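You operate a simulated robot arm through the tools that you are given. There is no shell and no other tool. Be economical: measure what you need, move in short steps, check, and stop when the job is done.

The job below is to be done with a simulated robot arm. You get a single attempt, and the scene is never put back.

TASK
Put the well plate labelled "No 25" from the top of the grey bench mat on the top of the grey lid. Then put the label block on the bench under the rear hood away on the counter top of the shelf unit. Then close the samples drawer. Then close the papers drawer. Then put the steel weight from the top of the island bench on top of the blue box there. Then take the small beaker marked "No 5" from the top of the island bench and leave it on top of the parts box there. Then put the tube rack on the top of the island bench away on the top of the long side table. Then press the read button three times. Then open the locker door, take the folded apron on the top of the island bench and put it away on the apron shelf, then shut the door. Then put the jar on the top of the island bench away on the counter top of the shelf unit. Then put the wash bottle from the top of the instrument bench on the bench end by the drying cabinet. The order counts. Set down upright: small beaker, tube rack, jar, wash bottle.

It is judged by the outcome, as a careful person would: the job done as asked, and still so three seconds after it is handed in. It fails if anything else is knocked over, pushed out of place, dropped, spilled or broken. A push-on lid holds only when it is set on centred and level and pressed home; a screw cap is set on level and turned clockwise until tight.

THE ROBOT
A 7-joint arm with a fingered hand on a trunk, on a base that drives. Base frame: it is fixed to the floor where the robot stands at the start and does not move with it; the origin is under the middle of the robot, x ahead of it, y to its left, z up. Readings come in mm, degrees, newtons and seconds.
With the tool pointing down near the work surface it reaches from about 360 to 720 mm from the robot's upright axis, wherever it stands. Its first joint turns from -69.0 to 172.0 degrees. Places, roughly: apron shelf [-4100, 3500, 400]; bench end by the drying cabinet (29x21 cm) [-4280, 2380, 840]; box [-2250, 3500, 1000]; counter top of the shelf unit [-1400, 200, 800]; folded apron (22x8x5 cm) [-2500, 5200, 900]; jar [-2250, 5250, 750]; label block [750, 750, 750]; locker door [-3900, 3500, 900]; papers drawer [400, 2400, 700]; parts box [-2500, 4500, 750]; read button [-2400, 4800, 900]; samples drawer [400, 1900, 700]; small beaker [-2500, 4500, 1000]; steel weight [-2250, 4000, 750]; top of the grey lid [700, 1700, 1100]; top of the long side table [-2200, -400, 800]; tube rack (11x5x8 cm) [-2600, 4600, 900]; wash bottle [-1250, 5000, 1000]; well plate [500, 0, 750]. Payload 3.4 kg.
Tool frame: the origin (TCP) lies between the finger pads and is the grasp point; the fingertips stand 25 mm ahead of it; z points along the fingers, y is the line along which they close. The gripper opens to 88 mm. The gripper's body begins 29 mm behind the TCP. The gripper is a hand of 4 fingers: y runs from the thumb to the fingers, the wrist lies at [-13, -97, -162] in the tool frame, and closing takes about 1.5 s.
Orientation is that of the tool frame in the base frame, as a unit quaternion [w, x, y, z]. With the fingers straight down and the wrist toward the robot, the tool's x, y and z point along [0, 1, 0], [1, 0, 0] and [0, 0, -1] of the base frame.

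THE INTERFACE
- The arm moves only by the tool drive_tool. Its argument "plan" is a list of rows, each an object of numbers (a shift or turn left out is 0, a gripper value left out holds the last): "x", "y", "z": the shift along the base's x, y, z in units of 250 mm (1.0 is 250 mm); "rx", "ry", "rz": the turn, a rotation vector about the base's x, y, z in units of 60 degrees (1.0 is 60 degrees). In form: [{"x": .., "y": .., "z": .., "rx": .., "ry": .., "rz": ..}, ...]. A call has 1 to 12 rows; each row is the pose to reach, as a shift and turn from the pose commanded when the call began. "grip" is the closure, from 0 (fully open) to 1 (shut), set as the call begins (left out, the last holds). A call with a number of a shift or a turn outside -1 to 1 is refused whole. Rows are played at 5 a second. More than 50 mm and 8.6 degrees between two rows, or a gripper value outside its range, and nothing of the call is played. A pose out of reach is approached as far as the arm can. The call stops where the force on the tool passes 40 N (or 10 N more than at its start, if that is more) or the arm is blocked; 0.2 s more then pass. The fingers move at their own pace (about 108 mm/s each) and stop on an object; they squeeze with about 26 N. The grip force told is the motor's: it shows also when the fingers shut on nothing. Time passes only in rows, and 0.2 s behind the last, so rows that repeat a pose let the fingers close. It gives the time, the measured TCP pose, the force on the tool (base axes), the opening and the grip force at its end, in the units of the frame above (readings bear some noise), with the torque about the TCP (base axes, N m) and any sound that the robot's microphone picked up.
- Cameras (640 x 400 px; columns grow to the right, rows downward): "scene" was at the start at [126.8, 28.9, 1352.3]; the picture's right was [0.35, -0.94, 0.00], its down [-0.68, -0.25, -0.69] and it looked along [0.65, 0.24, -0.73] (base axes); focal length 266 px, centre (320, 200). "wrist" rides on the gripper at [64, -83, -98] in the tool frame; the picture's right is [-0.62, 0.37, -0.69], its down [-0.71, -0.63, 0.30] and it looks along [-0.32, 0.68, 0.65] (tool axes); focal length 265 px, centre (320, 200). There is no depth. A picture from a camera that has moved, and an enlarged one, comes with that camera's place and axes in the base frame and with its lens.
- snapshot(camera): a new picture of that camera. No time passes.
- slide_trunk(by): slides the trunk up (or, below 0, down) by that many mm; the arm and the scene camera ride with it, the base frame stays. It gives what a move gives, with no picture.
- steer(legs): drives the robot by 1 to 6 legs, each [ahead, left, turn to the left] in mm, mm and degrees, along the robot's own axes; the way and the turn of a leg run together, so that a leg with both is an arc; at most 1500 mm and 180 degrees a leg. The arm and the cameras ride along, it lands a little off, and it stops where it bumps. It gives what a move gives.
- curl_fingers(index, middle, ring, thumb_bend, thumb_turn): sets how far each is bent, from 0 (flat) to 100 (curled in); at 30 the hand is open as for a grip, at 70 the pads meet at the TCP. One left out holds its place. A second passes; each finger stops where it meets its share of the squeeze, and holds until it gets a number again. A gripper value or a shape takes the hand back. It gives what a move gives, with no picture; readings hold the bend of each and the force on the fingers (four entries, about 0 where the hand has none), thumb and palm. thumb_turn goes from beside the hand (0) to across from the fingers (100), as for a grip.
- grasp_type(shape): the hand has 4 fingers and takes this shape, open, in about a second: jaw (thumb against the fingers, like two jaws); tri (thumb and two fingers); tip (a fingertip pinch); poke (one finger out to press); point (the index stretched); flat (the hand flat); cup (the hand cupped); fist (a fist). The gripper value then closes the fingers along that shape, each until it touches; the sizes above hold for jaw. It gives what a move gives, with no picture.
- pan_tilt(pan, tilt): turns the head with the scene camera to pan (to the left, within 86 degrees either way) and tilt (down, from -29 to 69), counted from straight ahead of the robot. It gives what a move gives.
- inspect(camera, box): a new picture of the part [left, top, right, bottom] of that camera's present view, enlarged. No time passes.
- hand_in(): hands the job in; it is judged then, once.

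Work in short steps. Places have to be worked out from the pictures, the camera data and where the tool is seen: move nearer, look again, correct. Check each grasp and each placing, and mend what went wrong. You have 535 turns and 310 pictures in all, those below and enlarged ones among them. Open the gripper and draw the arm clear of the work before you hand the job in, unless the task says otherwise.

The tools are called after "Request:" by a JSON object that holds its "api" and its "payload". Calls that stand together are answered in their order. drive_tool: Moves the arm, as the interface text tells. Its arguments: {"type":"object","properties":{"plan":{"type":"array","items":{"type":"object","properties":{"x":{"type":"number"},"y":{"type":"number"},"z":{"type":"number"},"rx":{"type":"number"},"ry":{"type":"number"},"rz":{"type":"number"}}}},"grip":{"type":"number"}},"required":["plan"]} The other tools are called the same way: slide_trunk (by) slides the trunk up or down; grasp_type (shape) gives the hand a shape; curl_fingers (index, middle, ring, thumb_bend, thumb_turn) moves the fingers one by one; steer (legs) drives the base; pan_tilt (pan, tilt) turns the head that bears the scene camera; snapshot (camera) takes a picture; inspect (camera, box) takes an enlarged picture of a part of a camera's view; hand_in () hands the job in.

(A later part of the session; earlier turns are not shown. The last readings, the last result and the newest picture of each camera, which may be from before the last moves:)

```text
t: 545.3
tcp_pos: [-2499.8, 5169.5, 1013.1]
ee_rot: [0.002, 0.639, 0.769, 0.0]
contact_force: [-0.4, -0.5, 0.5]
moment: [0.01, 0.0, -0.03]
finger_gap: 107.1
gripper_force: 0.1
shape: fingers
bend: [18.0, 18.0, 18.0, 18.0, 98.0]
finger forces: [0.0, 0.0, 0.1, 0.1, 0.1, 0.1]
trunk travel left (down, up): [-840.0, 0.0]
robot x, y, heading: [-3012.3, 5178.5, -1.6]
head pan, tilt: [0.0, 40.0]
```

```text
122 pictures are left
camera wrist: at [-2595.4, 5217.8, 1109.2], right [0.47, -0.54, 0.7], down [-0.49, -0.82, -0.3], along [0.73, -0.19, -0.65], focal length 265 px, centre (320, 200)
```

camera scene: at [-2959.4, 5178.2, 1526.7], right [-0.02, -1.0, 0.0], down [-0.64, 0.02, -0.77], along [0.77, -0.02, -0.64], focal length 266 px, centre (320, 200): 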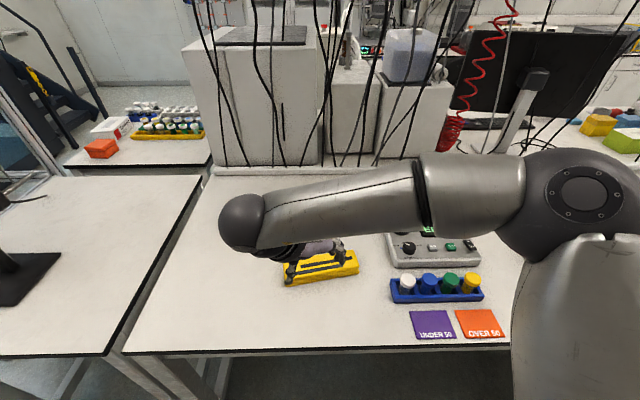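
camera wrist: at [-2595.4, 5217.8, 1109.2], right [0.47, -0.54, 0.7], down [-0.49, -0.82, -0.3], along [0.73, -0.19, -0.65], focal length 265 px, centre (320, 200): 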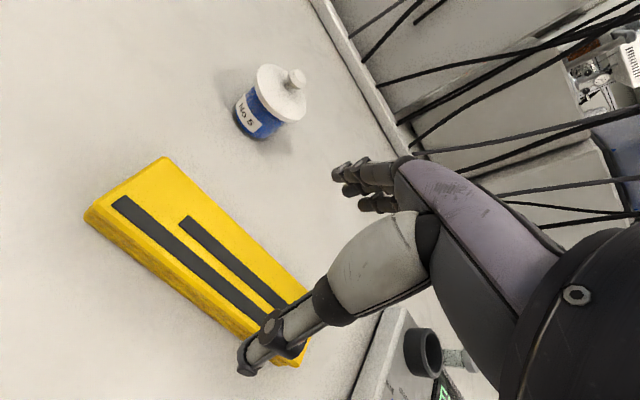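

Fingers straddle the apron. Descend to z≈893.

Request:
{"api": "drive_tool", "payload": {"plan": [{"x": 0.012, "y": -0.03, "z": -0.12}, {"x": 0.012, "y": -0.03, "z": -0.24}, {"x": 0.012, "y": -0.03, "z": -0.36}, {"x": 0.012, "y": -0.03, "z": -0.44}, {"x": 0.012, "y": -0.03, "z": -0.48}, {"x": 0.012, "y": -0.03, "z": -0.48}]}}

Request:
{"api": "inspect", "payload": {"camera": "wrist", "box": [100, 120, 440, 390]}}

```text
t: 546.7
tcp_pos: [-2498.1, 5161.7, 893.7]
ee_rot: [0.002, 0.638, 0.77, -0.001]
contact_force: [-0.6, -0.4, -0.1]
moment: [-0.01, 0.01, -0.04]
finger_gap: 107.0
gripper_force: 0.1
shape: fingers
bend: [18.0, 18.0, 18.0, 18.0, 98.0]
finger forces: [0.0, 0.0, 0.0, 0.1, 0.0, 0.1]
trunk travel left (down, up): [-840.0, 0.0]
robot x, y, heading: [-3018.6, 5178.3, -1.5]
head pan, tilt: [0.0, 40.0]
```

```text
1.48 times, centred on (270, 255) of wrist
camera zoom: at [-2592.3, 5210.5, 990.3], right [0.48, -0.54, 0.7], down [-0.49, -0.82, -0.3], along [0.73, -0.2, -0.65], focal length 393 px, centre (394, 118)
```

zoom: 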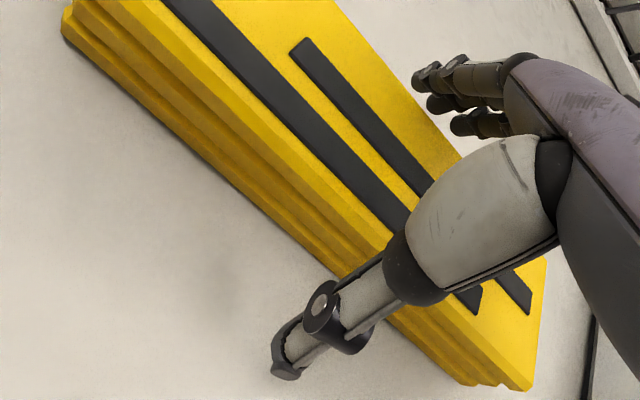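

The grip point is ~35 mm toward the south end; slide along the apron axis and close.

Request:
{"api": "drive_tool", "payload": {"plan": [{"x": -0.01, "y": 0.06}, {"x": -0.024, "y": 0.125}, {"x": -0.024, "y": 0.125}]}}

Request:
{"api": "drive_tool", "payload": {"plan": [{}, {}, {}, {}, {}, {}, {}, {}, {}], "grip": 0.8}}

Request:
{"api": "drive_tool", "payload": {"plan": [{"z": 0.05}, {"z": 0.12}, {"z": 0.2}, {"z": 0.3}, {"z": 0.3}]}}

Request:
{"api": "snapshot", "payload": {"camera": "wrist"}}

```text
t: 547.5
tcp_pos: [-2502.9, 5192.5, 894.3]
ee_rot: [0.001, 0.638, 0.77, 0.0]
contact_force: [0.1, 0.4, -0.6]
moment: [0.01, -0.01, -0.04]
finger_gap: 107.0
gripper_force: 0.0
shape: fingers
bend: [18.0, 18.0, 18.0, 18.0, 98.0]
finger forces: [0.1, 0.0, 0.0, 0.0, 0.0, 0.0]
trunk travel left (down, up): [-840.0, 0.0]
robot x, y, heading: [-3016.5, 5178.0, -1.4]
head pan, tilt: [0.0, 40.0]
```

```text
t: 549.5
tcp_pos: [-2501.6, 5192.2, 893.5]
ee_rot: [0.003, 0.639, 0.769, -0.001]
contact_force: [0.8, 1.1, -0.2]
moment: [-0.01, 0.02, 0.02]
finger_gap: 65.2
gripper_force: 25.5
shape: jaw
bend: [27.0, 36.0, 32.0, 54.0, 99.0]
finger forces: [14.1, 7.2, 3.2, 0.1, 24.4, 0.0]
trunk travel left (down, up): [-840.0, 0.0]
robot x, y, heading: [-3016.4, 5177.9, -1.2]
head pan, tilt: [0.0, 40.0]
```

```text
t: 550.7
tcp_pos: [-2501.2, 5192.1, 969.4]
ee_rot: [0.002, 0.639, 0.769, -0.002]
contact_force: [0.7, 1.2, -3.3]
moment: [0.06, 0.03, -0.02]
finger_gap: 65.1
gripper_force: 26.1
shape: jaw
bend: [27.0, 36.0, 33.0, 55.0, 99.0]
finger forces: [14.2, 7.0, 3.2, 0.0, 24.4, 0.1]
trunk travel left (down, up): [-840.0, 0.0]
robot x, y, heading: [-3014.8, 5180.6, -1.7]
head pan, tilt: [0.0, 40.0]
```

```text
120 pictures are left
camera wrist: at [-2596.6, 5242.4, 1066.6], right [0.48, -0.54, 0.7], down [-0.49, -0.82, -0.3], along [0.73, -0.2, -0.65], focal length 265 px, centre (320, 200)
```

wrist: 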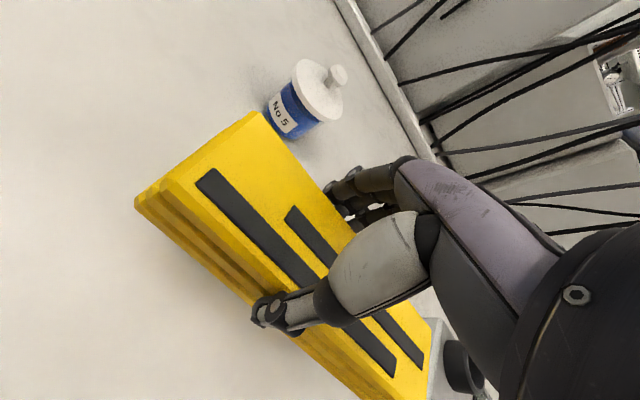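

Apron held level. Raise, back off, drive south to in front of the locker and turn to face it.

Request:
{"api": "drive_tool", "payload": {"plan": [{"z": 0.15}, {"z": 0.3}, {"z": 0.42}, {"z": 0.42, "x": -0.1}, {"z": 0.42, "x": -0.2}, {"z": 0.42, "x": -0.28}]}}

Request:
{"api": "steer", "payload": {"legs": [[-90, 0, 1.5], [0, -1500, 0], [0, 0, 170], [0, 60, 0]]}}

Request:
{"api": "pan_tilt", "payload": {"pan": 0, "tilt": 30}}

Request:
{"api": "snapshot", "payload": {"camera": "scene"}}

```text
t: 552.1
tcp_pos: [-2573.5, 5193.5, 1073.8]
ee_rot: [0.004, 0.638, 0.77, -0.002]
contact_force: [0.3, 0.6, -2.0]
moment: [0.06, 0.05, 0.02]
finger_gap: 65.1
gripper_force: 26.2
shape: jaw
bend: [27.0, 36.0, 33.0, 55.0, 98.0]
finger forces: [14.2, 7.1, 3.0, 0.1, 24.4, 0.0]
trunk travel left (down, up): [-840.0, 0.0]
robot x, y, heading: [-3017.7, 5175.4, -1.2]
head pan, tilt: [0.0, 40.0]
```

```text
t: 568.0
tcp_pos: [-3544.5, 3613.1, 1073.6]
ee_rot: [-0.001, 0.743, -0.669, -0.001]
contact_force: [-0.1, -0.3, -3.3]
moment: [-0.06, 0.01, 0.02]
finger_gap: 64.4
gripper_force: 26.0
shape: jaw
bend: [27.0, 36.0, 33.0, 55.0, 98.0]
finger forces: [14.0, 7.0, 3.0, 0.1, 23.8, 0.0]
trunk travel left (down, up): [-840.0, 0.0]
robot x, y, heading: [-3099.5, 3590.4, 173.8]
head pan, tilt: [0.0, 40.0]
```

```text
t: 568.7
tcp_pos: [-3545.1, 3612.2, 1072.5]
ee_rot: [-0.001, 0.743, -0.669, -0.002]
contact_force: [-0.4, 0.3, -2.6]
moment: [-0.05, -0.01, -0.01]
finger_gap: 64.5
gripper_force: 26.4
shape: jaw
bend: [27.0, 36.0, 33.0, 55.0, 98.0]
finger forces: [14.0, 7.0, 3.0, 0.0, 23.8, 0.0]
trunk travel left (down, up): [-840.0, 0.0]
robot x, y, heading: [-3099.0, 3590.6, 174.3]
head pan, tilt: [0.0, 30.0]
```

```text
119 pictures are left
camera scene: at [-3239.1, 3607.3, 1541.9], right [0.11, 0.99, 0.0], down [0.5, -0.05, -0.87], along [-0.86, 0.09, -0.5], focal length 266 px, centre (320, 200)
```

scene: 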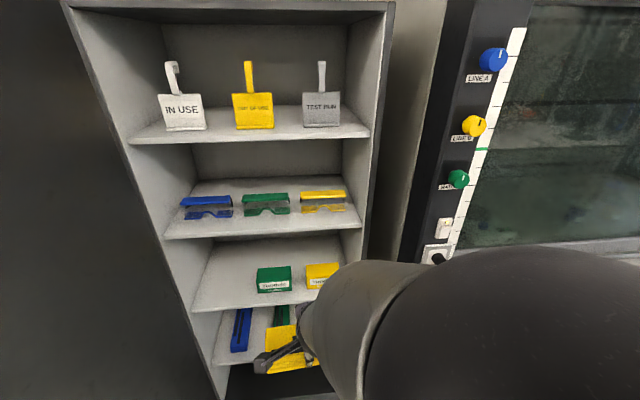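

I extend the arm a little, then lower the trunk so the apron is just above the apron shelf (z≈430).

Request:
{"api": "drive_tool", "payload": {"plan": [{"x": -0.15, "y": 0.01}, {"x": -0.3, "y": 0.02}, {"x": -0.42, "y": 0.03}, {"x": -0.42, "y": 0.03}]}}

Request:
{"api": "slide_trunk", "payload": {"by": -585}}

Request:
{"api": "snapshot", "payload": {"camera": "scene"}}

Request:
{"api": "snapshot", "payload": {"camera": "wrist"}}

```text
t: 569.7
tcp_pos: [-3655.5, 3625.3, 1088.8]
ee_rot: [0.022, 0.734, -0.678, 0.005]
contact_force: [-0.1, -0.1, -2.0]
moment: [-0.07, 0.0, -0.01]
finger_gap: 64.4
gripper_force: 26.4
shape: jaw
bend: [27.0, 36.0, 33.0, 55.0, 98.0]
finger forces: [14.0, 6.9, 3.0, 0.0, 24.0, 0.1]
trunk travel left (down, up): [-840.0, 0.0]
robot x, y, heading: [-3097.9, 3593.7, 173.8]
head pan, tilt: [0.0, 30.0]
```

```text
refused: -585 is not a number from -400 to 400
```

```text
118 pictures are left
camera scene: at [-3238.5, 3607.1, 1542.0], right [0.11, 0.99, 0.0], down [0.5, -0.05, -0.87], along [-0.86, 0.09, -0.5], focal length 266 px, centre (320, 200)
```

scene: 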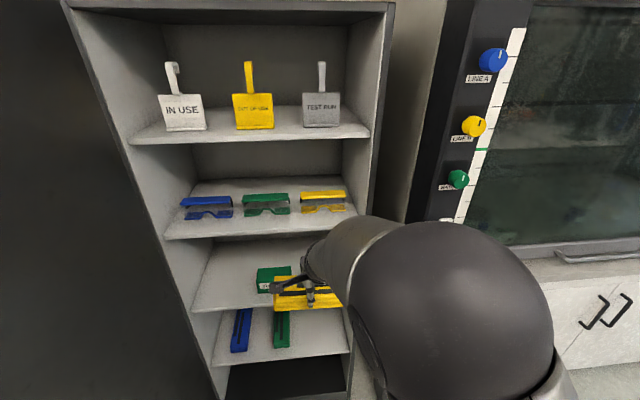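

```text
117 pictures are left
camera wrist: at [-3566.7, 3572.0, 1187.0], right [-0.4, 0.62, 0.68], down [0.56, 0.75, -0.35], along [-0.72, 0.24, -0.65], focal length 265 px, centre (320, 200)
```

wrist: 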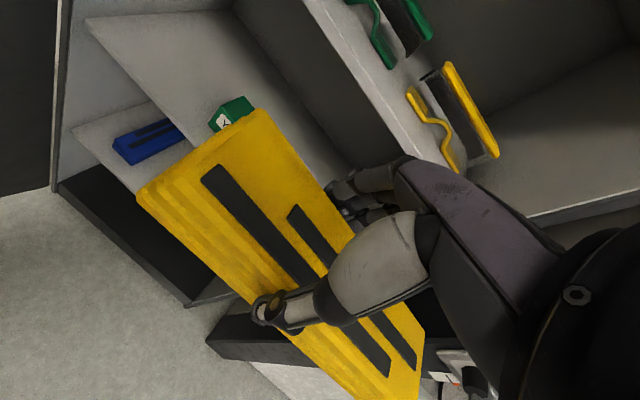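

The free slot (y≈3560–3790) suits the apron placed diagonally/lengthwise, so I rotate the tool to abs. yaw ≈130°, and lower the trunk in two steps.

Request:
{"api": "drive_tool", "payload": {"plan": [{"rz": -0.13}, {"rz": -0.26}, {"rz": -0.39}, {"rz": -0.52}, {"rz": -0.65}, {"rz": -0.78}, {"rz": -0.91}, {"rz": -0.91}]}}

Request:
{"api": "slide_trunk", "payload": {"by": -400}}

Request:
{"api": "snapshot", "payload": {"camera": "scene"}}

```text
t: 571.5
tcp_pos: [-3656.1, 3635.0, 1085.5]
ee_rot: [-0.013, -0.329, 0.944, -0.026]
contact_force: [-1.0, 0.1, -1.7]
moment: [-0.07, 0.04, 0.0]
finger_gap: 64.6
gripper_force: 25.4
shape: jaw
bend: [27.0, 36.0, 33.0, 55.0, 98.0]
finger forces: [14.1, 7.0, 3.1, 0.1, 24.0, 0.0]
out of reach, approached as far as the arm can: row 2
trunk travel left (down, up): [-840.0, 0.0]
robot x, y, heading: [-3100.0, 3593.5, 173.8]
head pan, tilt: [0.0, 30.0]
```

```text
t: 575.4
tcp_pos: [-3655.4, 3636.8, 682.5]
ee_rot: [-0.01, -0.33, 0.944, -0.024]
contact_force: [0.6, -0.3, -1.9]
moment: [-0.05, 0.08, 0.01]
finger_gap: 64.7
gripper_force: 26.1
shape: jaw
bend: [27.0, 36.0, 33.0, 55.0, 98.0]
finger forces: [14.0, 6.9, 3.1, 0.1, 24.0, 0.0]
trunk travel left (down, up): [-440.0, 400.0]
robot x, y, heading: [-3103.7, 3589.3, 174.1]
head pan, tilt: [0.0, 30.0]
```

```text
116 pictures are left
camera scene: at [-3239.1, 3607.7, 1142.0], right [0.11, 0.99, 0.0], down [0.5, -0.05, -0.87], along [-0.86, 0.09, -0.5], focal length 266 px, centre (320, 200)
```

scene: 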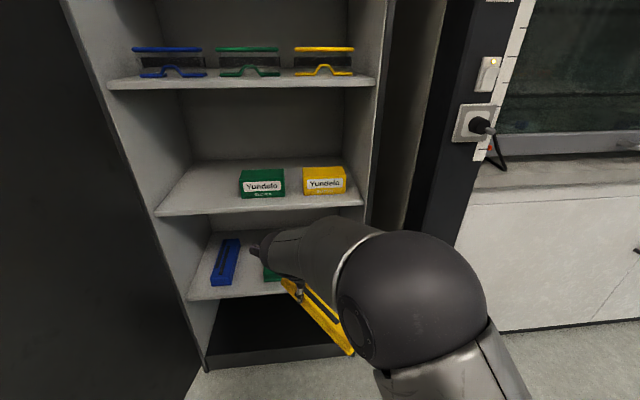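

Shelf top z≈423, shelf above ≈745. Level the tool and lower another 205 mm.

Request:
{"api": "slide_trunk", "payload": {"by": -203}}

Request:
{"api": "drive_tool", "payload": {"plan": [{"rx": 0.025}, {"rx": 0.05}, {"rx": 0.05}]}}

Request:
{"api": "pan_tilt", "payload": {"pan": 10, "tilt": 25}}

Request:
{"api": "snapshot", "payload": {"camera": "scene"}}

Request:
{"api": "snapshot", "payload": {"camera": "wrist"}}

```text
t: 577.5
tcp_pos: [-3656.5, 3635.5, 479.6]
ee_rot: [-0.011, -0.33, 0.944, -0.025]
contact_force: [-0.3, -0.2, -3.0]
moment: [0.0, 0.05, -0.02]
finger_gap: 64.3
gripper_force: 26.3
shape: jaw
bend: [27.0, 36.0, 33.0, 55.0, 98.0]
finger forces: [14.1, 6.9, 3.2, 0.1, 24.0, 0.1]
trunk travel left (down, up): [-237.0, 603.0]
robot x, y, heading: [-3100.4, 3590.8, 174.4]
head pan, tilt: [0.0, 30.0]
```

```text
t: 578.4
tcp_pos: [-3656.9, 3635.3, 481.4]
ee_rot: [-0.002, -0.33, 0.944, 0.0]
contact_force: [0.1, -0.1, -2.0]
moment: [-0.02, 0.05, 0.01]
finger_gap: 64.5
gripper_force: 26.1
shape: jaw
bend: [27.0, 36.0, 33.0, 55.0, 98.0]
finger forces: [14.0, 6.8, 3.1, 0.0, 24.1, 0.0]
trunk travel left (down, up): [-237.0, 603.0]
robot x, y, heading: [-3101.9, 3591.0, 173.9]
head pan, tilt: [0.0, 30.0]
```

```text
t: 579.1
tcp_pos: [-3657.5, 3636.5, 476.9]
ee_rot: [0.001, -0.33, 0.944, 0.001]
contact_force: [0.6, 0.6, -4.2]
moment: [-0.06, 0.05, 0.0]
finger_gap: 64.7
gripper_force: 26.2
shape: jaw
bend: [27.0, 36.0, 33.0, 55.0, 98.0]
finger forces: [14.0, 7.0, 3.1, 0.1, 24.1, 0.0]
trunk travel left (down, up): [-237.0, 603.0]
robot x, y, heading: [-3097.3, 3593.2, 173.9]
head pan, tilt: [10.0, 25.0]
```

```text
115 pictures are left
camera scene: at [-3241.0, 3591.8, 946.9], right [-0.07, 1.0, 0.0], down [0.42, 0.03, -0.91], along [-0.9, -0.06, -0.42], focal length 266 px, centre (320, 200)
```

scene: 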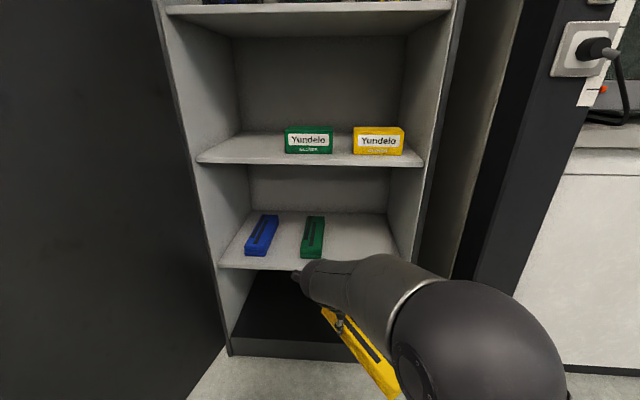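

```text
114 pictures are left
camera wrist: at [-3656.2, 3532.3, 575.1], right [0.25, 0.67, 0.69], down [0.95, -0.05, -0.3], along [-0.17, 0.74, -0.65], focal length 265 px, centre (320, 200)
```

wrist: 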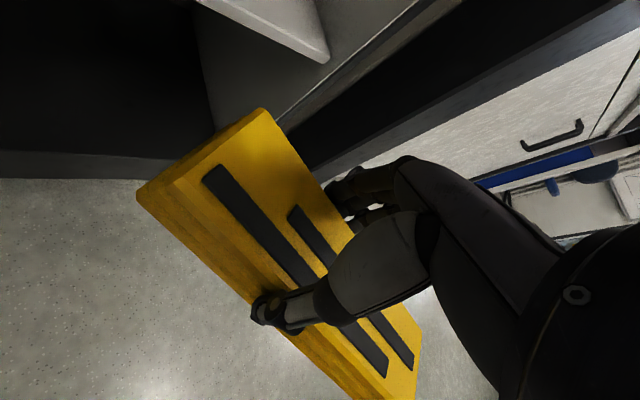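

Free slot: y 3553–3800. I lower 12 mm more and drive straight in so the apron centre comes to about (−3985,3677).

Request:
{"api": "slide_trunk", "payload": {"by": -12}}

Request:
{"api": "steer", "payload": {"legs": [[220, -4, 0]]}}

Request:
{"api": "snapshot", "payload": {"camera": "scene"}}

Request:
{"api": "snapshot", "payload": {"camera": "wrist"}}

```text
t: 579.7
tcp_pos: [-3656.3, 3637.3, 465.6]
ee_rot: [0.002, -0.33, 0.944, 0.001]
contact_force: [-0.3, -0.1, -2.3]
moment: [-0.06, 0.13, 0.01]
finger_gap: 64.6
gripper_force: 26.4
shape: jaw
bend: [27.0, 36.0, 33.0, 55.0, 98.0]
finger forces: [14.0, 6.9, 3.1, 0.0, 24.1, 0.0]
trunk travel left (down, up): [-225.0, 615.0]
robot x, y, heading: [-3102.3, 3588.8, 174.1]
head pan, tilt: [10.0, 25.0]
```

```text
t: 581.4
tcp_pos: [-3872.4, 3662.1, 466.5]
ee_rot: [0.002, -0.33, 0.944, 0.001]
contact_force: [-0.7, 0.4, 0.3]
moment: [0.08, 0.16, 0.04]
finger_gap: 64.4
gripper_force: 26.7
shape: jaw
bend: [27.0, 36.0, 33.0, 55.0, 98.0]
finger forces: [14.2, 7.5, 3.7, 0.0, 25.0, 0.0]
trunk travel left (down, up): [-225.0, 615.0]
robot x, y, heading: [-3317.4, 3617.1, 173.8]
head pan, tilt: [10.0, 25.0]
```

```text
113 pictures are left
camera scene: at [-3457.8, 3618.8, 935.0], right [-0.07, 1.0, 0.0], down [0.42, 0.03, -0.91], along [-0.9, -0.06, -0.42], focal length 266 px, centre (320, 200)
```

scene: 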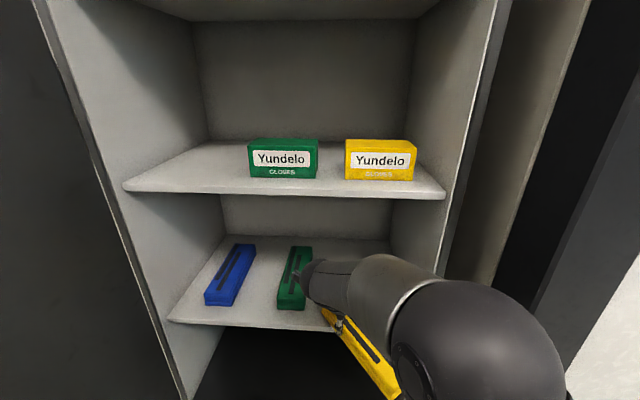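

```text
112 pictures are left
camera wrist: at [-3872.7, 3558.4, 562.8], right [0.25, 0.67, 0.69], down [0.95, -0.05, -0.3], along [-0.17, 0.74, -0.65], focal length 265 px, centre (320, 200)
```

wrist: 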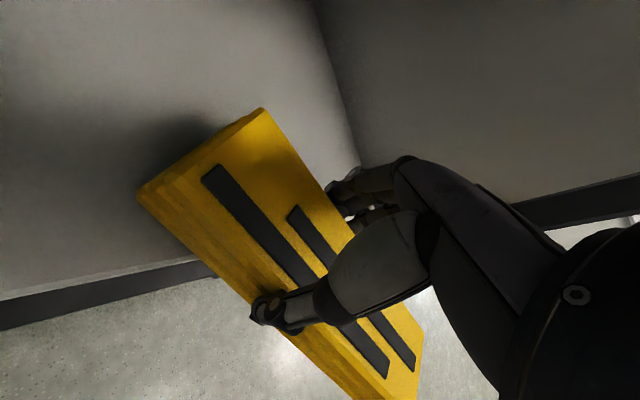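

It begins touching the shelf; raise 7 mm and go in the remaining 112 mm.

Request:
{"api": "slide_trunk", "payload": {"by": 7}}

Request:
{"api": "steer", "payload": {"legs": [[112, -2, 0]]}}

Request:
{"api": "snapshot", "payload": {"camera": "scene"}}

Request:
{"api": "snapshot", "payload": {"camera": "wrist"}}

```text
t: 581.9
tcp_pos: [-3874.2, 3664.8, 471.6]
ee_rot: [0.002, -0.328, 0.945, -0.001]
contact_force: [-0.2, -0.6, -3.0]
moment: [-0.06, 0.03, 0.03]
finger_gap: 64.3
gripper_force: 26.1
shape: jaw
bend: [27.0, 36.0, 33.0, 55.0, 98.0]
finger forces: [14.3, 7.3, 3.5, 0.0, 25.2, 0.0]
trunk travel left (down, up): [-232.0, 608.0]
robot x, y, heading: [-3319.3, 3618.7, 174.1]
head pan, tilt: [10.0, 25.0]
```

```text
t: 583.1
tcp_pos: [-3984.5, 3677.0, 473.3]
ee_rot: [0.0, -0.329, 0.944, -0.002]
contact_force: [-0.5, 0.6, -1.8]
moment: [0.08, 0.01, 0.01]
finger_gap: 64.4
gripper_force: 26.2
shape: jaw
bend: [27.0, 36.0, 33.0, 55.0, 98.0]
finger forces: [14.4, 7.3, 3.8, 0.0, 25.1, 0.0]
trunk travel left (down, up): [-232.0, 608.0]
robot x, y, heading: [-3428.2, 3630.9, 174.2]
head pan, tilt: [10.0, 25.0]
```

```text
111 pictures are left
camera scene: at [-3568.8, 3632.2, 941.9], right [-0.07, 1.0, 0.0], down [0.42, 0.03, -0.91], along [-0.9, -0.06, -0.42], focal length 266 px, centre (320, 200)
```

scene: 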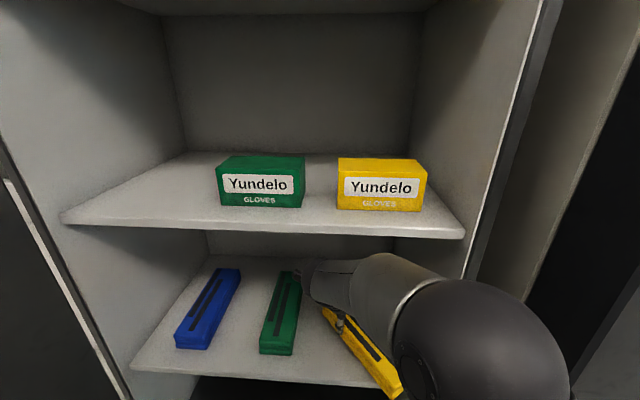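

```text
110 pictures are left
camera wrist: at [-3984.5, 3573.3, 570.9], right [0.26, 0.68, 0.69], down [0.95, -0.05, -0.3], along [-0.17, 0.74, -0.66], focal length 265 px, centre (320, 200)
```

wrist: 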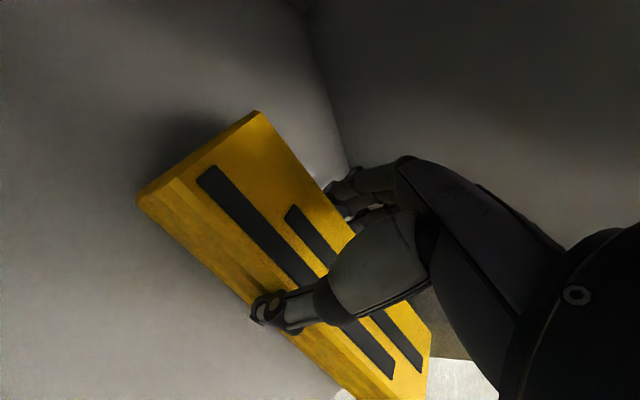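

Front end is ~45 mm inside the shelf edge. Lower until it rests and open the fingers.

Request:
{"api": "slide_trunk", "payload": {"by": -9}}

Request:
{"api": "curl_fingers", "payload": {"index": 20, "middle": 20, "ring": 20, "thumb_bend": 20}}

Request:
{"api": "snapshot", "payload": {"camera": "wrist"}}

```text
t: 583.7
tcp_pos: [-3985.1, 3677.8, 463.8]
ee_rot: [0.0, -0.329, 0.944, -0.002]
contact_force: [-0.1, 0.7, 0.3]
moment: [0.1, -0.08, 0.06]
finger_gap: 64.3
gripper_force: 25.7
shape: jaw
bend: [27.0, 36.0, 33.0, 55.0, 98.0]
finger forces: [14.4, 7.3, 4.0, 0.1, 25.7, 0.1]
trunk travel left (down, up): [-223.0, 617.0]
robot x, y, heading: [-3428.4, 3629.6, 174.0]
head pan, tilt: [10.0, 25.0]
```

```text
t: 584.7
tcp_pos: [-3985.1, 3676.8, 465.0]
ee_rot: [0.0, -0.329, 0.944, -0.002]
contact_force: [-0.1, -0.4, 0.0]
moment: [0.0, 0.0, -0.02]
finger_gap: 103.0
gripper_force: 0.0
shape: fingers
bend: [20.0, 20.0, 20.0, 20.0, 100.0]
finger forces: [0.0, 0.1, 0.0, 0.0, 0.1, 0.1]
trunk travel left (down, up): [-223.0, 617.0]
robot x, y, heading: [-3429.9, 3631.2, 173.9]
head pan, tilt: [10.0, 25.0]
```

```text
109 pictures are left
camera wrist: at [-3984.6, 3573.7, 562.2], right [0.26, 0.68, 0.69], down [0.95, -0.05, -0.3], along [-0.17, 0.73, -0.66], focal length 265 px, centre (320, 200)
```

wrist: 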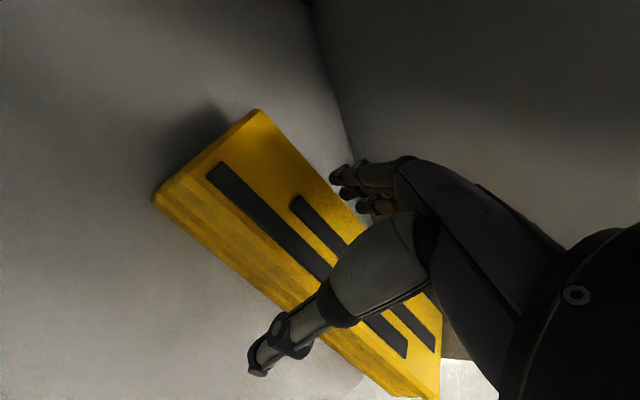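

The apron rests on the shelf. I withdraw along its long axis (hand still straddling it) until the wrist is outside, then raise and back out.

Request:
{"api": "drive_tool", "payload": {"plan": [{"x": 0.05, "y": 0.02}, {"x": 0.1, "y": 0.045}, {"x": 0.15, "y": 0.075}, {"x": 0.2, "y": 0.105}, {"x": 0.24, "y": 0.132}, {"x": 0.272, "y": 0.156}, {"x": 0.272, "y": 0.156}]}}

Request:
{"api": "snapshot", "payload": {"camera": "wrist"}}

Request:
{"api": "snapshot", "payload": {"camera": "scene"}}

```text
t: 586.3
tcp_pos: [-3920.1, 3722.2, 470.6]
ee_rot: [-0.011, -0.315, 0.949, -0.021]
contact_force: [-0.9, 0.9, 0.2]
moment: [0.04, 0.0, -0.03]
finger_gap: 103.2
gripper_force: 0.4
shape: fingers
bend: [20.0, 20.0, 20.0, 20.0, 100.0]
finger forces: [0.2, 0.0, 0.0, 0.0, 0.0, 0.0]
trunk travel left (down, up): [-223.0, 617.0]
robot x, y, heading: [-3429.2, 3636.0, 174.0]
head pan, tilt: [10.0, 25.0]
```

```text
108 pictures are left
camera wrist: at [-3921.4, 3623.5, 573.3], right [0.28, 0.7, 0.66], down [0.95, -0.09, -0.31], along [-0.15, 0.71, -0.69], focal length 265 px, centre (320, 200)
```

wrist: 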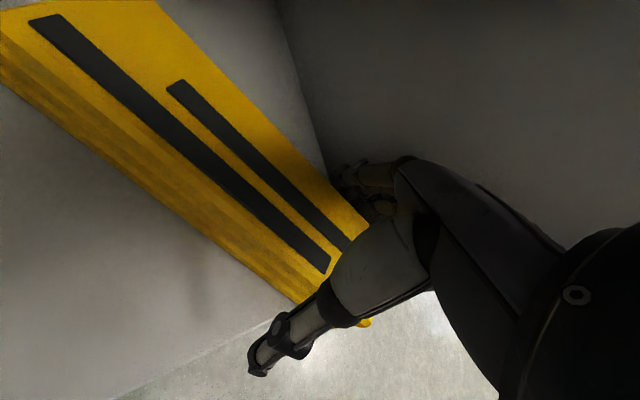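

```text
107 pictures are left
camera scene: at [-3568.6, 3632.2, 933.0], right [-0.07, 1.0, 0.0], down [0.42, 0.03, -0.91], along [-0.9, -0.06, -0.42], focal length 266 px, centre (320, 200)
```

scene: 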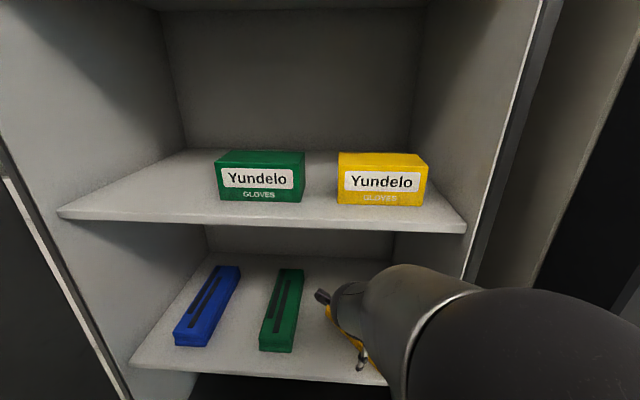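

Now raise 52 mm with the trunk and back out.

Request:
{"api": "slide_trunk", "payload": {"by": 52}}

Request:
{"api": "steer", "payload": {"legs": [[-300, 0, 0]]}}

Request:
{"api": "snapshot", "payload": {"camera": "scene"}}

```text
t: 587.2
tcp_pos: [-3917.6, 3719.7, 523.4]
ee_rot: [-0.011, -0.319, 0.947, -0.022]
contact_force: [0.2, 0.3, 0.1]
moment: [0.0, 0.0, 0.01]
finger_gap: 103.0
gripper_force: 0.1
shape: fingers
bend: [20.0, 20.0, 20.0, 20.0, 100.0]
finger forces: [0.1, 0.0, 0.0, 0.1, 0.1, 0.1]
trunk travel left (down, up): [-275.0, 565.0]
robot x, y, heading: [-3428.1, 3635.8, 174.2]
head pan, tilt: [10.0, 25.0]
```

```text
t: 589.2
tcp_pos: [-3622.6, 3688.4, 523.4]
ee_rot: [-0.011, -0.319, 0.947, -0.022]
contact_force: [0.2, 0.1, -0.3]
moment: [-0.01, 0.03, 0.04]
finger_gap: 103.0
gripper_force: 0.1
shape: fingers
bend: [20.0, 20.0, 20.0, 20.0, 100.0]
finger forces: [0.1, 0.1, 0.0, 0.1, 0.1, 0.1]
trunk travel left (down, up): [-275.0, 565.0]
robot x, y, heading: [-3133.0, 3599.6, 174.3]
head pan, tilt: [10.0, 25.0]
```

```text
106 pictures are left
camera scene: at [-3272.7, 3601.3, 985.0], right [-0.07, 1.0, 0.0], down [0.42, 0.03, -0.91], along [-0.9, -0.07, -0.42], focal length 266 px, centre (320, 200)
```

scene: 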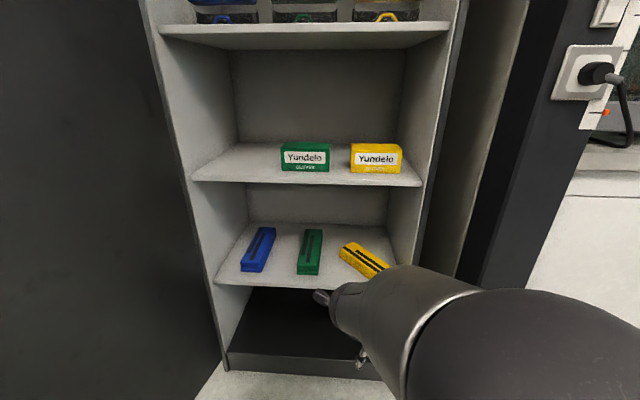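

Apron is on its shelf. To get past the door for closing it, I first push the door further open from inside. Raise the trunk, close the hand, and turn south.

Request:
{"api": "slide_trunk", "payload": {"by": 400}}

Request:
{"api": "drive_tool", "payload": {"plan": [{}, {}, {}, {}, {}, {}, {}], "grip": 1.0}}

Request:
{"api": "steer", "payload": {"legs": [[0, -320, 0], [0, 0, 96], [0, -250, 0], [170, 0, 0]]}}

Request:
{"api": "pan_tilt", "payload": {"pan": 10, "tilt": 30}}

Request:
{"api": "snapshot", "payload": {"camera": "scene"}}

```text
t: 593.1
tcp_pos: [-3623.7, 3689.2, 924.3]
ee_rot: [-0.013, -0.318, 0.948, -0.025]
contact_force: [0.0, -0.2, 0.5]
moment: [0.02, 0.0, -0.02]
finger_gap: 103.0
gripper_force: 0.0
shape: fingers
bend: [20.0, 20.0, 20.0, 20.0, 100.0]
finger forces: [0.0, 0.1, 0.1, 0.1, 0.0, 0.0]
trunk travel left (down, up): [-675.0, 165.0]
robot x, y, heading: [-3134.7, 3602.0, 174.5]
head pan, tilt: [10.0, 25.0]
```

```text
t: 594.7
tcp_pos: [-3623.8, 3689.4, 924.5]
ee_rot: [-0.013, -0.318, 0.948, -0.025]
contact_force: [-0.6, 0.5, 0.0]
moment: [0.0, 0.0, 0.01]
finger_gap: 0.1
gripper_force: 26.7
shape: jaw
bend: [70.0, 70.0, 70.0, 38.0, 100.0]
finger forces: [0.0, 0.1, 0.0, 0.1, 0.0, 0.0]
trunk travel left (down, up): [-675.0, 165.0]
robot x, y, heading: [-3130.4, 3598.9, 174.3]
head pan, tilt: [10.0, 25.0]
```

```text
t: 603.4
tcp_pos: [-3388.0, 3251.0, 923.4]
ee_rot: [-0.011, 0.918, -0.396, 0.026]
contact_force: [-0.6, 0.8, -0.2]
moment: [-0.03, 0.03, 0.0]
finger_gap: 0.0
gripper_force: 26.1
shape: jaw
bend: [70.0, 70.0, 70.0, 38.0, 100.0]
finger forces: [0.0, 0.0, 0.1, 0.0, 0.0, 0.0]
trunk travel left (down, up): [-675.0, 165.0]
robot x, y, heading: [-3356.4, 3746.2, -89.8]
head pan, tilt: [10.0, 25.0]
```

```text
t: 604.0
tcp_pos: [-3388.8, 3251.0, 924.2]
ee_rot: [-0.011, 0.917, -0.397, 0.027]
contact_force: [0.1, 0.1, 0.8]
moment: [0.04, 0.0, -0.03]
finger_gap: 0.0
gripper_force: 26.3
shape: jaw
bend: [70.0, 70.0, 70.0, 38.0, 100.0]
finger forces: [0.0, 0.1, 0.0, 0.0, 0.0, 0.1]
trunk travel left (down, up): [-675.0, 165.0]
robot x, y, heading: [-3354.9, 3744.6, -89.6]
head pan, tilt: [10.0, 30.0]
```

```text
105 pictures are left
camera scene: at [-3336.2, 3609.9, 1377.1], right [-0.98, -0.18, 0.0], down [-0.09, 0.49, -0.87], along [0.16, -0.85, -0.5], focal length 266 px, centre (320, 200)
```

scene: 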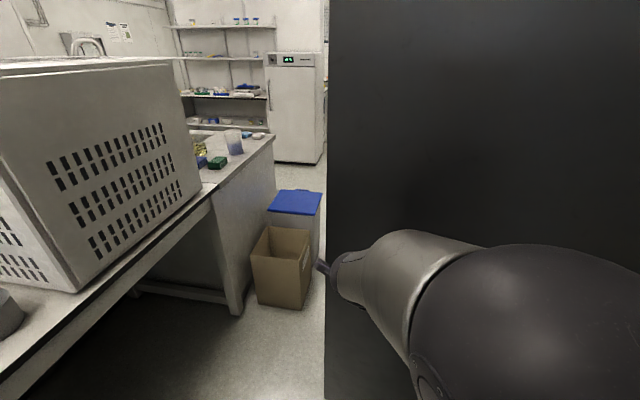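

Push slowly with the arm, then follow with the base.

Request:
{"api": "drive_tool", "payload": {"plan": [{"y": -0.08}, {"y": -0.16}, {"y": -0.22}, {"y": -0.28}, {"y": -0.34}, {"y": -0.4}, {"y": -0.46}, {"y": -0.52}, {"y": -0.58}, {"y": -0.64}]}}

Request:
{"api": "steer", "payload": {"legs": [[60, 0, 0], [60, 0, 0]]}}

Request:
{"api": "snapshot", "payload": {"camera": "scene"}}

```text
t: 605.7
tcp_pos: [-3400.3, 3139.7, 925.5]
ee_rot: [-0.024, 0.909, -0.415, 0.036]
contact_force: [2.2, 30.0, 1.5]
moment: [-1.52, 0.07, -0.48]
finger_gap: 0.0
gripper_force: 26.1
shape: jaw
bend: [70.0, 70.0, 70.0, 38.0, 100.0]
finger forces: [29.6, 0.1, 0.0, 0.0, 0.0, 0.0]
trunk travel left (down, up): [-675.0, 165.0]
robot x, y, heading: [-3351.7, 3747.8, -89.7]
head pan, tilt: [10.0, 30.0]
stopped in row 8: the force on the tool passed its limit at 51 N (the readings are from after the stop); the commanded pose is now the measured one
```

```text
t: 606.5
tcp_pos: [-3398.0, 3141.0, 920.5]
ee_rot: [-0.036, 0.907, -0.418, 0.033]
contact_force: [4.6, 25.9, 2.8]
moment: [-1.38, 0.31, -0.35]
finger_gap: 0.0
gripper_force: 25.7
shape: jaw
bend: [70.0, 70.0, 70.0, 38.0, 100.0]
finger forces: [26.4, 0.0, 0.0, 0.0, 0.1, 0.1]
trunk travel left (down, up): [-675.0, 165.0]
robot x, y, heading: [-3354.2, 3744.3, -89.7]
head pan, tilt: [10.0, 30.0]
stopped in leg 1: the force on the tool passed its limit at 57 N (the readings are from after the stop); the commanded pose is now the measured one
```

```text
104 pictures are left
camera scene: at [-3334.5, 3615.3, 1377.8], right [-0.98, -0.18, 0.0], down [-0.09, 0.49, -0.87], along [0.15, -0.86, -0.49], focal length 266 px, centre (320, 200)
```

scene: 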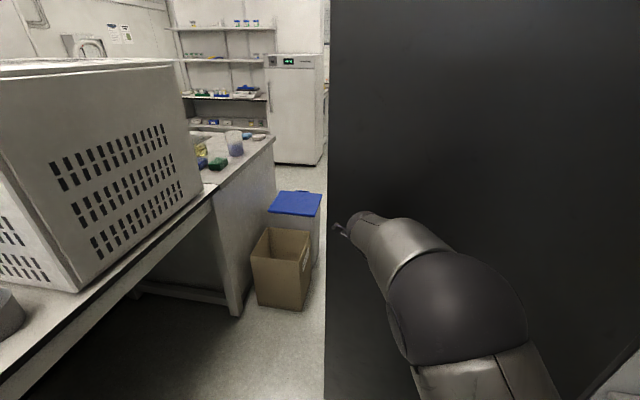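

The hinge stops at ~101°. To shut the door from this side I'll pinch its free edge and pull it part-way, then pass to the outside. Back off, reposition north-east of the edge (heading ≈240°).

Request:
{"api": "steer", "payload": {"legs": [[-160, 0, 0], [0, 380, 0], [0, 0, -30]]}}

Request:
{"api": "drive_tool", "payload": {"plan": [{"rz": 0.13}, {"rz": 0.26}, {"rz": 0.39}, {"rz": 0.52}, {"rz": 0.65}, {"rz": 0.78}, {"rz": 0.91}, {"rz": 1.0}], "grip": 0.0}}

Request:
{"api": "pan_tilt", "payload": {"pan": 0, "tilt": 25}}

Request:
{"api": "snapshot", "payload": {"camera": "scene"}}

```text
t: 611.3
tcp_pos: [-3324.9, 3396.6, 916.9]
ee_rot: [-0.025, 0.769, -0.638, 0.042]
contact_force: [0.6, 0.7, -0.5]
moment: [0.0, 0.03, -0.01]
finger_gap: 0.0
gripper_force: 25.5
shape: jaw
bend: [70.0, 70.0, 70.0, 38.0, 100.0]
finger forces: [0.0, 0.0, 0.0, 0.1, 0.1, 0.0]
trunk travel left (down, up): [-675.0, 165.0]
robot x, y, heading: [-2979.5, 3904.8, -119.7]
head pan, tilt: [10.0, 30.0]
```

```text
t: 613.1
tcp_pos: [-3324.3, 3395.5, 917.5]
ee_rot: [-0.042, 0.985, -0.167, 0.025]
contact_force: [-0.3, -0.3, 0.4]
moment: [0.01, -0.02, -0.02]
finger_gap: 87.8
gripper_force: 0.1
shape: jaw
bend: [30.0, 30.0, 30.0, 30.0, 98.0]
finger forces: [0.0, 0.0, 0.0, 0.0, 0.0, 0.0]
trunk travel left (down, up): [-675.0, 165.0]
robot x, y, heading: [-2980.7, 3900.6, -119.8]
head pan, tilt: [10.0, 30.0]
```

```text
t: 613.8
tcp_pos: [-3323.7, 3396.9, 918.3]
ee_rot: [-0.043, 0.985, -0.168, 0.023]
contact_force: [0.1, -0.2, -0.1]
moment: [-0.03, 0.01, -0.01]
finger_gap: 87.9
gripper_force: 0.1
shape: jaw
bend: [30.0, 30.0, 30.0, 30.0, 98.0]
finger forces: [0.0, 0.1, 0.0, 0.1, 0.0, 0.0]
trunk travel left (down, up): [-675.0, 165.0]
robot x, y, heading: [-2980.8, 3904.1, -119.8]
head pan, tilt: [0.0, 25.0]
```

```text
103 pictures are left
camera scene: at [-3048.2, 3780.9, 1384.9], right [-0.87, 0.49, 0.0], down [0.21, 0.37, -0.91], along [-0.45, -0.79, -0.42], focal length 266 px, centre (320, 200)
```

scene: 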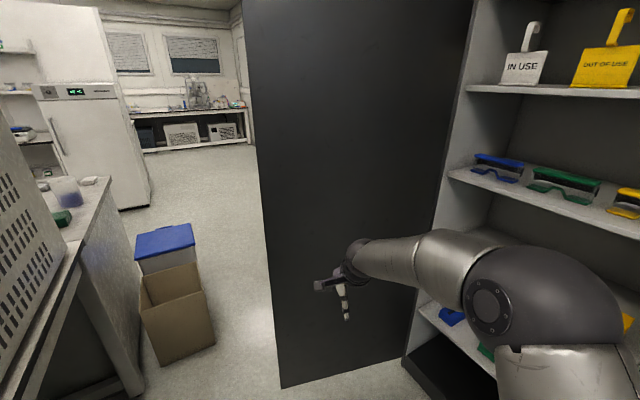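

Door edge at ≈(−3273,3005), door ≈108° open. I level, pitch the tool 45° along the door plane and shorten the reach.

Request:
{"api": "drive_tool", "payload": {"plan": [{"rx": -0.073, "ry": 0.057, "x": 0.1, "y": 0.08}, {"rx": -0.073, "ry": 0.057, "x": 0.2, "y": 0.16}, {"rx": -0.073, "ry": 0.057, "x": 0.3, "y": 0.24}, {"rx": -0.073, "ry": 0.057, "x": 0.37, "y": 0.3}]}}

Request:
{"api": "drive_tool", "payload": {"plan": [{"rx": 0.04, "ry": 0.122}, {"rx": 0.08, "ry": 0.244}, {"rx": 0.12, "ry": 0.366}, {"rx": 0.16, "ry": 0.488}, {"rx": 0.2, "ry": 0.61}, {"rx": 0.232, "ry": 0.713}, {"rx": 0.232, "ry": 0.713}]}}

Request:
{"api": "steer", "payload": {"legs": [[330, 212, 0]]}}

Request:
{"api": "snapshot", "payload": {"camera": "scene"}}

Request:
{"api": "snapshot", "payload": {"camera": "wrist"}}

```text
t: 614.8
tcp_pos: [-3233.2, 3471.9, 918.1]
ee_rot: [0.0, 0.986, -0.167, 0.001]
contact_force: [-0.5, -0.7, -0.4]
moment: [0.01, 0.01, 0.04]
finger_gap: 87.6
gripper_force: 0.1
shape: jaw
bend: [30.0, 30.0, 30.0, 30.0, 98.0]
finger forces: [0.1, 0.0, 0.0, 0.0, 0.1, 0.0]
trunk travel left (down, up): [-675.0, 165.0]
robot x, y, heading: [-2976.6, 3903.6, -119.9]
head pan, tilt: [0.0, 25.0]
```

```text
t: 616.4
tcp_pos: [-3239.2, 3467.1, 937.2]
ee_rot: [-0.042, 0.918, -0.178, -0.351]
contact_force: [0.5, -0.6, -0.8]
moment: [0.04, 0.01, 0.03]
finger_gap: 87.5
gripper_force: 0.1
shape: jaw
bend: [30.0, 30.0, 30.0, 30.0, 98.0]
finger forces: [0.1, 0.0, 0.1, 0.1, 0.0, 0.0]
out of reach, approached as far as the arm can: row 2
trunk travel left (down, up): [-675.0, 165.0]
robot x, y, heading: [-2981.0, 3905.5, -120.0]
head pan, tilt: [0.0, 25.0]
```

```text
t: 618.9
tcp_pos: [-3214.5, 3084.5, 932.6]
ee_rot: [-0.047, 0.919, -0.179, -0.348]
contact_force: [14.8, 9.1, 3.2]
moment: [-0.09, 0.14, -0.03]
finger_gap: 87.7
gripper_force: 0.0
shape: jaw
bend: [30.0, 30.0, 50.0, 30.0, 98.0]
finger forces: [0.1, 0.0, 17.4, 0.1, 0.1, 0.0]
trunk travel left (down, up): [-675.0, 165.0]
robot x, y, heading: [-2953.6, 3518.6, -119.6]
head pan, tilt: [0.0, 25.0]
```

```text
102 pictures are left
camera scene: at [-3020.4, 3396.8, 1385.6], right [-0.87, 0.5, 0.0], down [0.21, 0.36, -0.91], along [-0.45, -0.79, -0.42], focal length 266 px, centre (320, 200)
```

scene: 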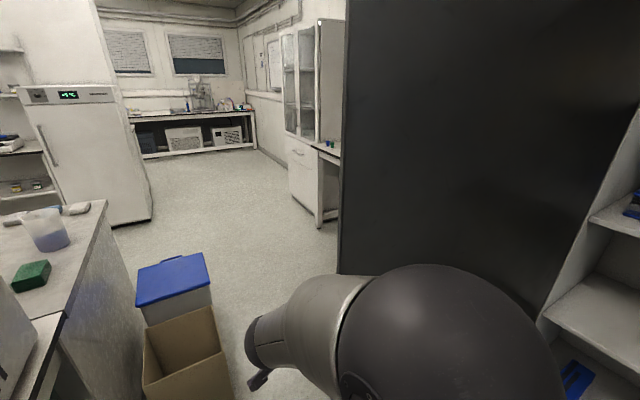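

```text
101 pictures are left
camera wrist: at [-3080.0, 3123.4, 959.7], right [-0.13, -0.31, 0.94], down [-0.46, 0.86, 0.22], along [-0.88, -0.4, -0.25], focal length 265 px, centre (320, 200)
```

wrist: 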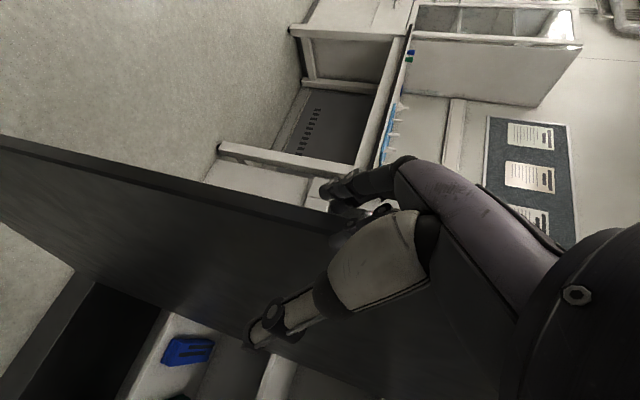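

The edge lies between thumb and fingers but one finger presses it. Back off 35 mm, shift south 28 mm, and advance again.

Request:
{"api": "drive_tool", "payload": {"plan": [{"x": 0.08, "y": -0.02}, {"x": 0.14, "y": -0.05}, {"x": 0.14, "y": -0.11}, {"x": 0.14, "y": -0.16}, {"x": 0.14, "y": -0.16}]}}

Request:
{"api": "snapshot", "payload": {"camera": "wrist"}}

```text
t: 620.3
tcp_pos: [-3202.5, 3040.2, 949.6]
ee_rot: [-0.042, 0.926, -0.209, -0.312]
contact_force: [-0.7, 0.1, -0.1]
moment: [0.01, 0.01, 0.03]
finger_gap: 88.0
gripper_force: 0.0
shape: jaw
bend: [30.0, 30.0, 30.0, 30.0, 98.0]
finger forces: [0.0, 0.0, 0.0, 0.0, 0.0, 0.0]
trunk travel left (down, up): [-675.0, 165.0]
robot x, y, heading: [-2957.2, 3518.1, -119.7]
head pan, tilt: [0.0, 25.0]
stopped in row 5: the arm was blocked; the commanded pose is now the measured one
```

```text
100 pictures are left
camera wrist: at [-3068.2, 3072.7, 985.2], right [-0.21, -0.25, 0.94], down [-0.42, 0.89, 0.15], along [-0.88, -0.37, -0.3], focal length 265 px, centre (320, 200)
```

wrist: 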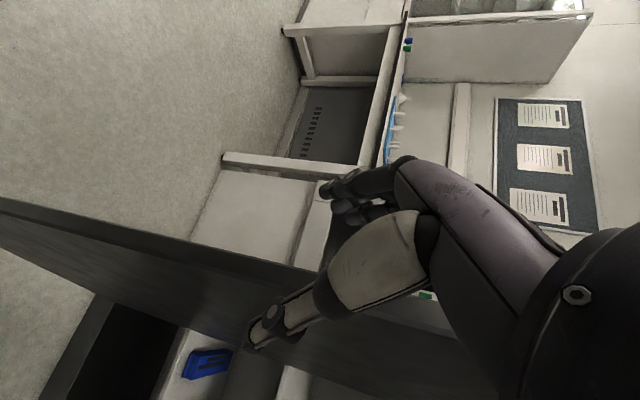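

Now the edge lies well between. Advance with the base ~45 mm along the door plane and close.

Request:
{"api": "steer", "payload": {"legs": [[9, -46, 0]]}}

Request:
{"api": "drive_tool", "payload": {"plan": [{}, {}, {}, {}, {}, {}, {}, {}, {}], "grip": 1.0}}

Request:
{"api": "snapshot", "payload": {"camera": "wrist"}}

```text
t: 621.2
tcp_pos: [-3247.4, 3054.7, 949.5]
ee_rot: [-0.042, 0.926, -0.21, -0.311]
contact_force: [0.2, 0.0, -0.1]
moment: [-0.01, -0.01, 0.01]
finger_gap: 87.7
gripper_force: 0.0
shape: jaw
bend: [30.0, 30.0, 30.0, 30.0, 98.0]
finger forces: [0.0, 0.1, 0.1, 0.1, 0.0, 0.1]
trunk travel left (down, up): [-675.0, 165.0]
robot x, y, heading: [-3000.1, 3534.6, -119.8]
head pan, tilt: [0.0, 25.0]
```

```text
t: 623.2
tcp_pos: [-3246.4, 3054.7, 949.2]
ee_rot: [-0.042, 0.926, -0.21, -0.311]
contact_force: [-0.7, 0.1, 0.2]
moment: [0.0, 0.01, 0.12]
finger_gap: 15.6
gripper_force: 26.3
shape: jaw
bend: [73.0, 57.0, 53.0, 74.0, 100.0]
finger forces: [13.2, 6.8, 3.2, 0.0, 22.9, 0.0]
trunk travel left (down, up): [-675.0, 165.0]
robot x, y, heading: [-3002.5, 3528.8, -119.4]
head pan, tilt: [0.0, 25.0]
```

```text
99 pictures are left
camera wrist: at [-3112.0, 3087.5, 985.3], right [-0.21, -0.25, 0.94], down [-0.42, 0.89, 0.15], along [-0.88, -0.37, -0.3], focal length 265 px, centre (320, 200)
```

wrist: 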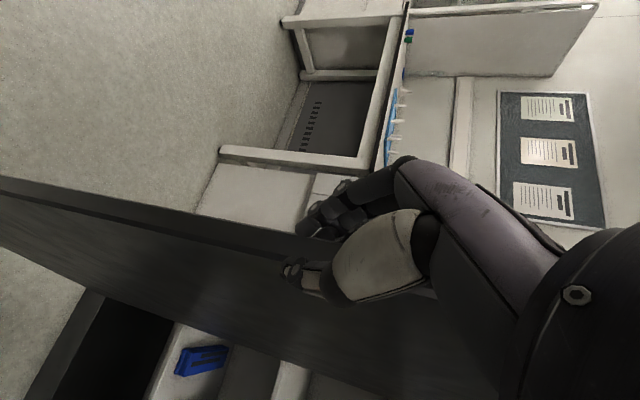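

Door edge pinched (18 mm). Rotate the robot about the hinge 45° to swing the door toward closed.

Request:
{"api": "steer", "payload": {"legs": [[-104, -125, 10], [-104, -125, 10], [-104, -125, 10], [-104, -125, 10]]}}

Request:
{"api": "snapshot", "payload": {"camera": "scene"}}

```text
t: 627.7
tcp_pos: [-3297.6, 3492.8, 950.3]
ee_rot: [0.065, 0.942, 0.114, -0.309]
contact_force: [8.4, 4.1, -4.9]
moment: [0.17, -0.15, 0.25]
finger_gap: 16.3
gripper_force: 25.9
shape: jaw
bend: [73.0, 57.0, 53.0, 74.0, 100.0]
finger forces: [14.5, 8.2, 4.0, 0.0, 26.6, 0.0]
trunk travel left (down, up): [-675.0, 165.0]
robot x, y, heading: [-3410.5, 4014.0, -80.2]
head pan, tilt: [0.0, 25.0]
```

```text
98 pictures are left
camera scene: at [-3382.3, 3877.5, 1385.1], right [-0.99, -0.17, 0.0], down [-0.07, 0.42, -0.91], along [0.15, -0.89, -0.42], focal length 266 px, centre (320, 200)
```

scene: 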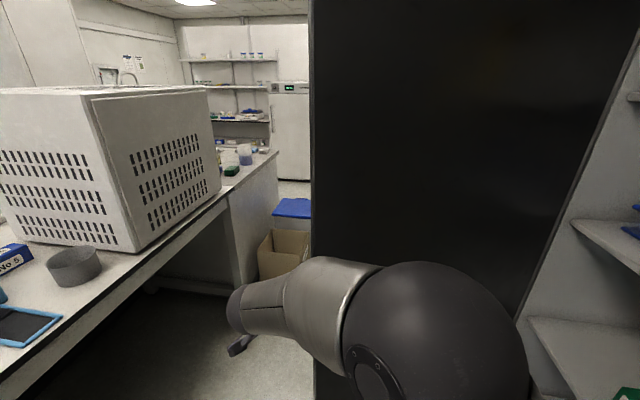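

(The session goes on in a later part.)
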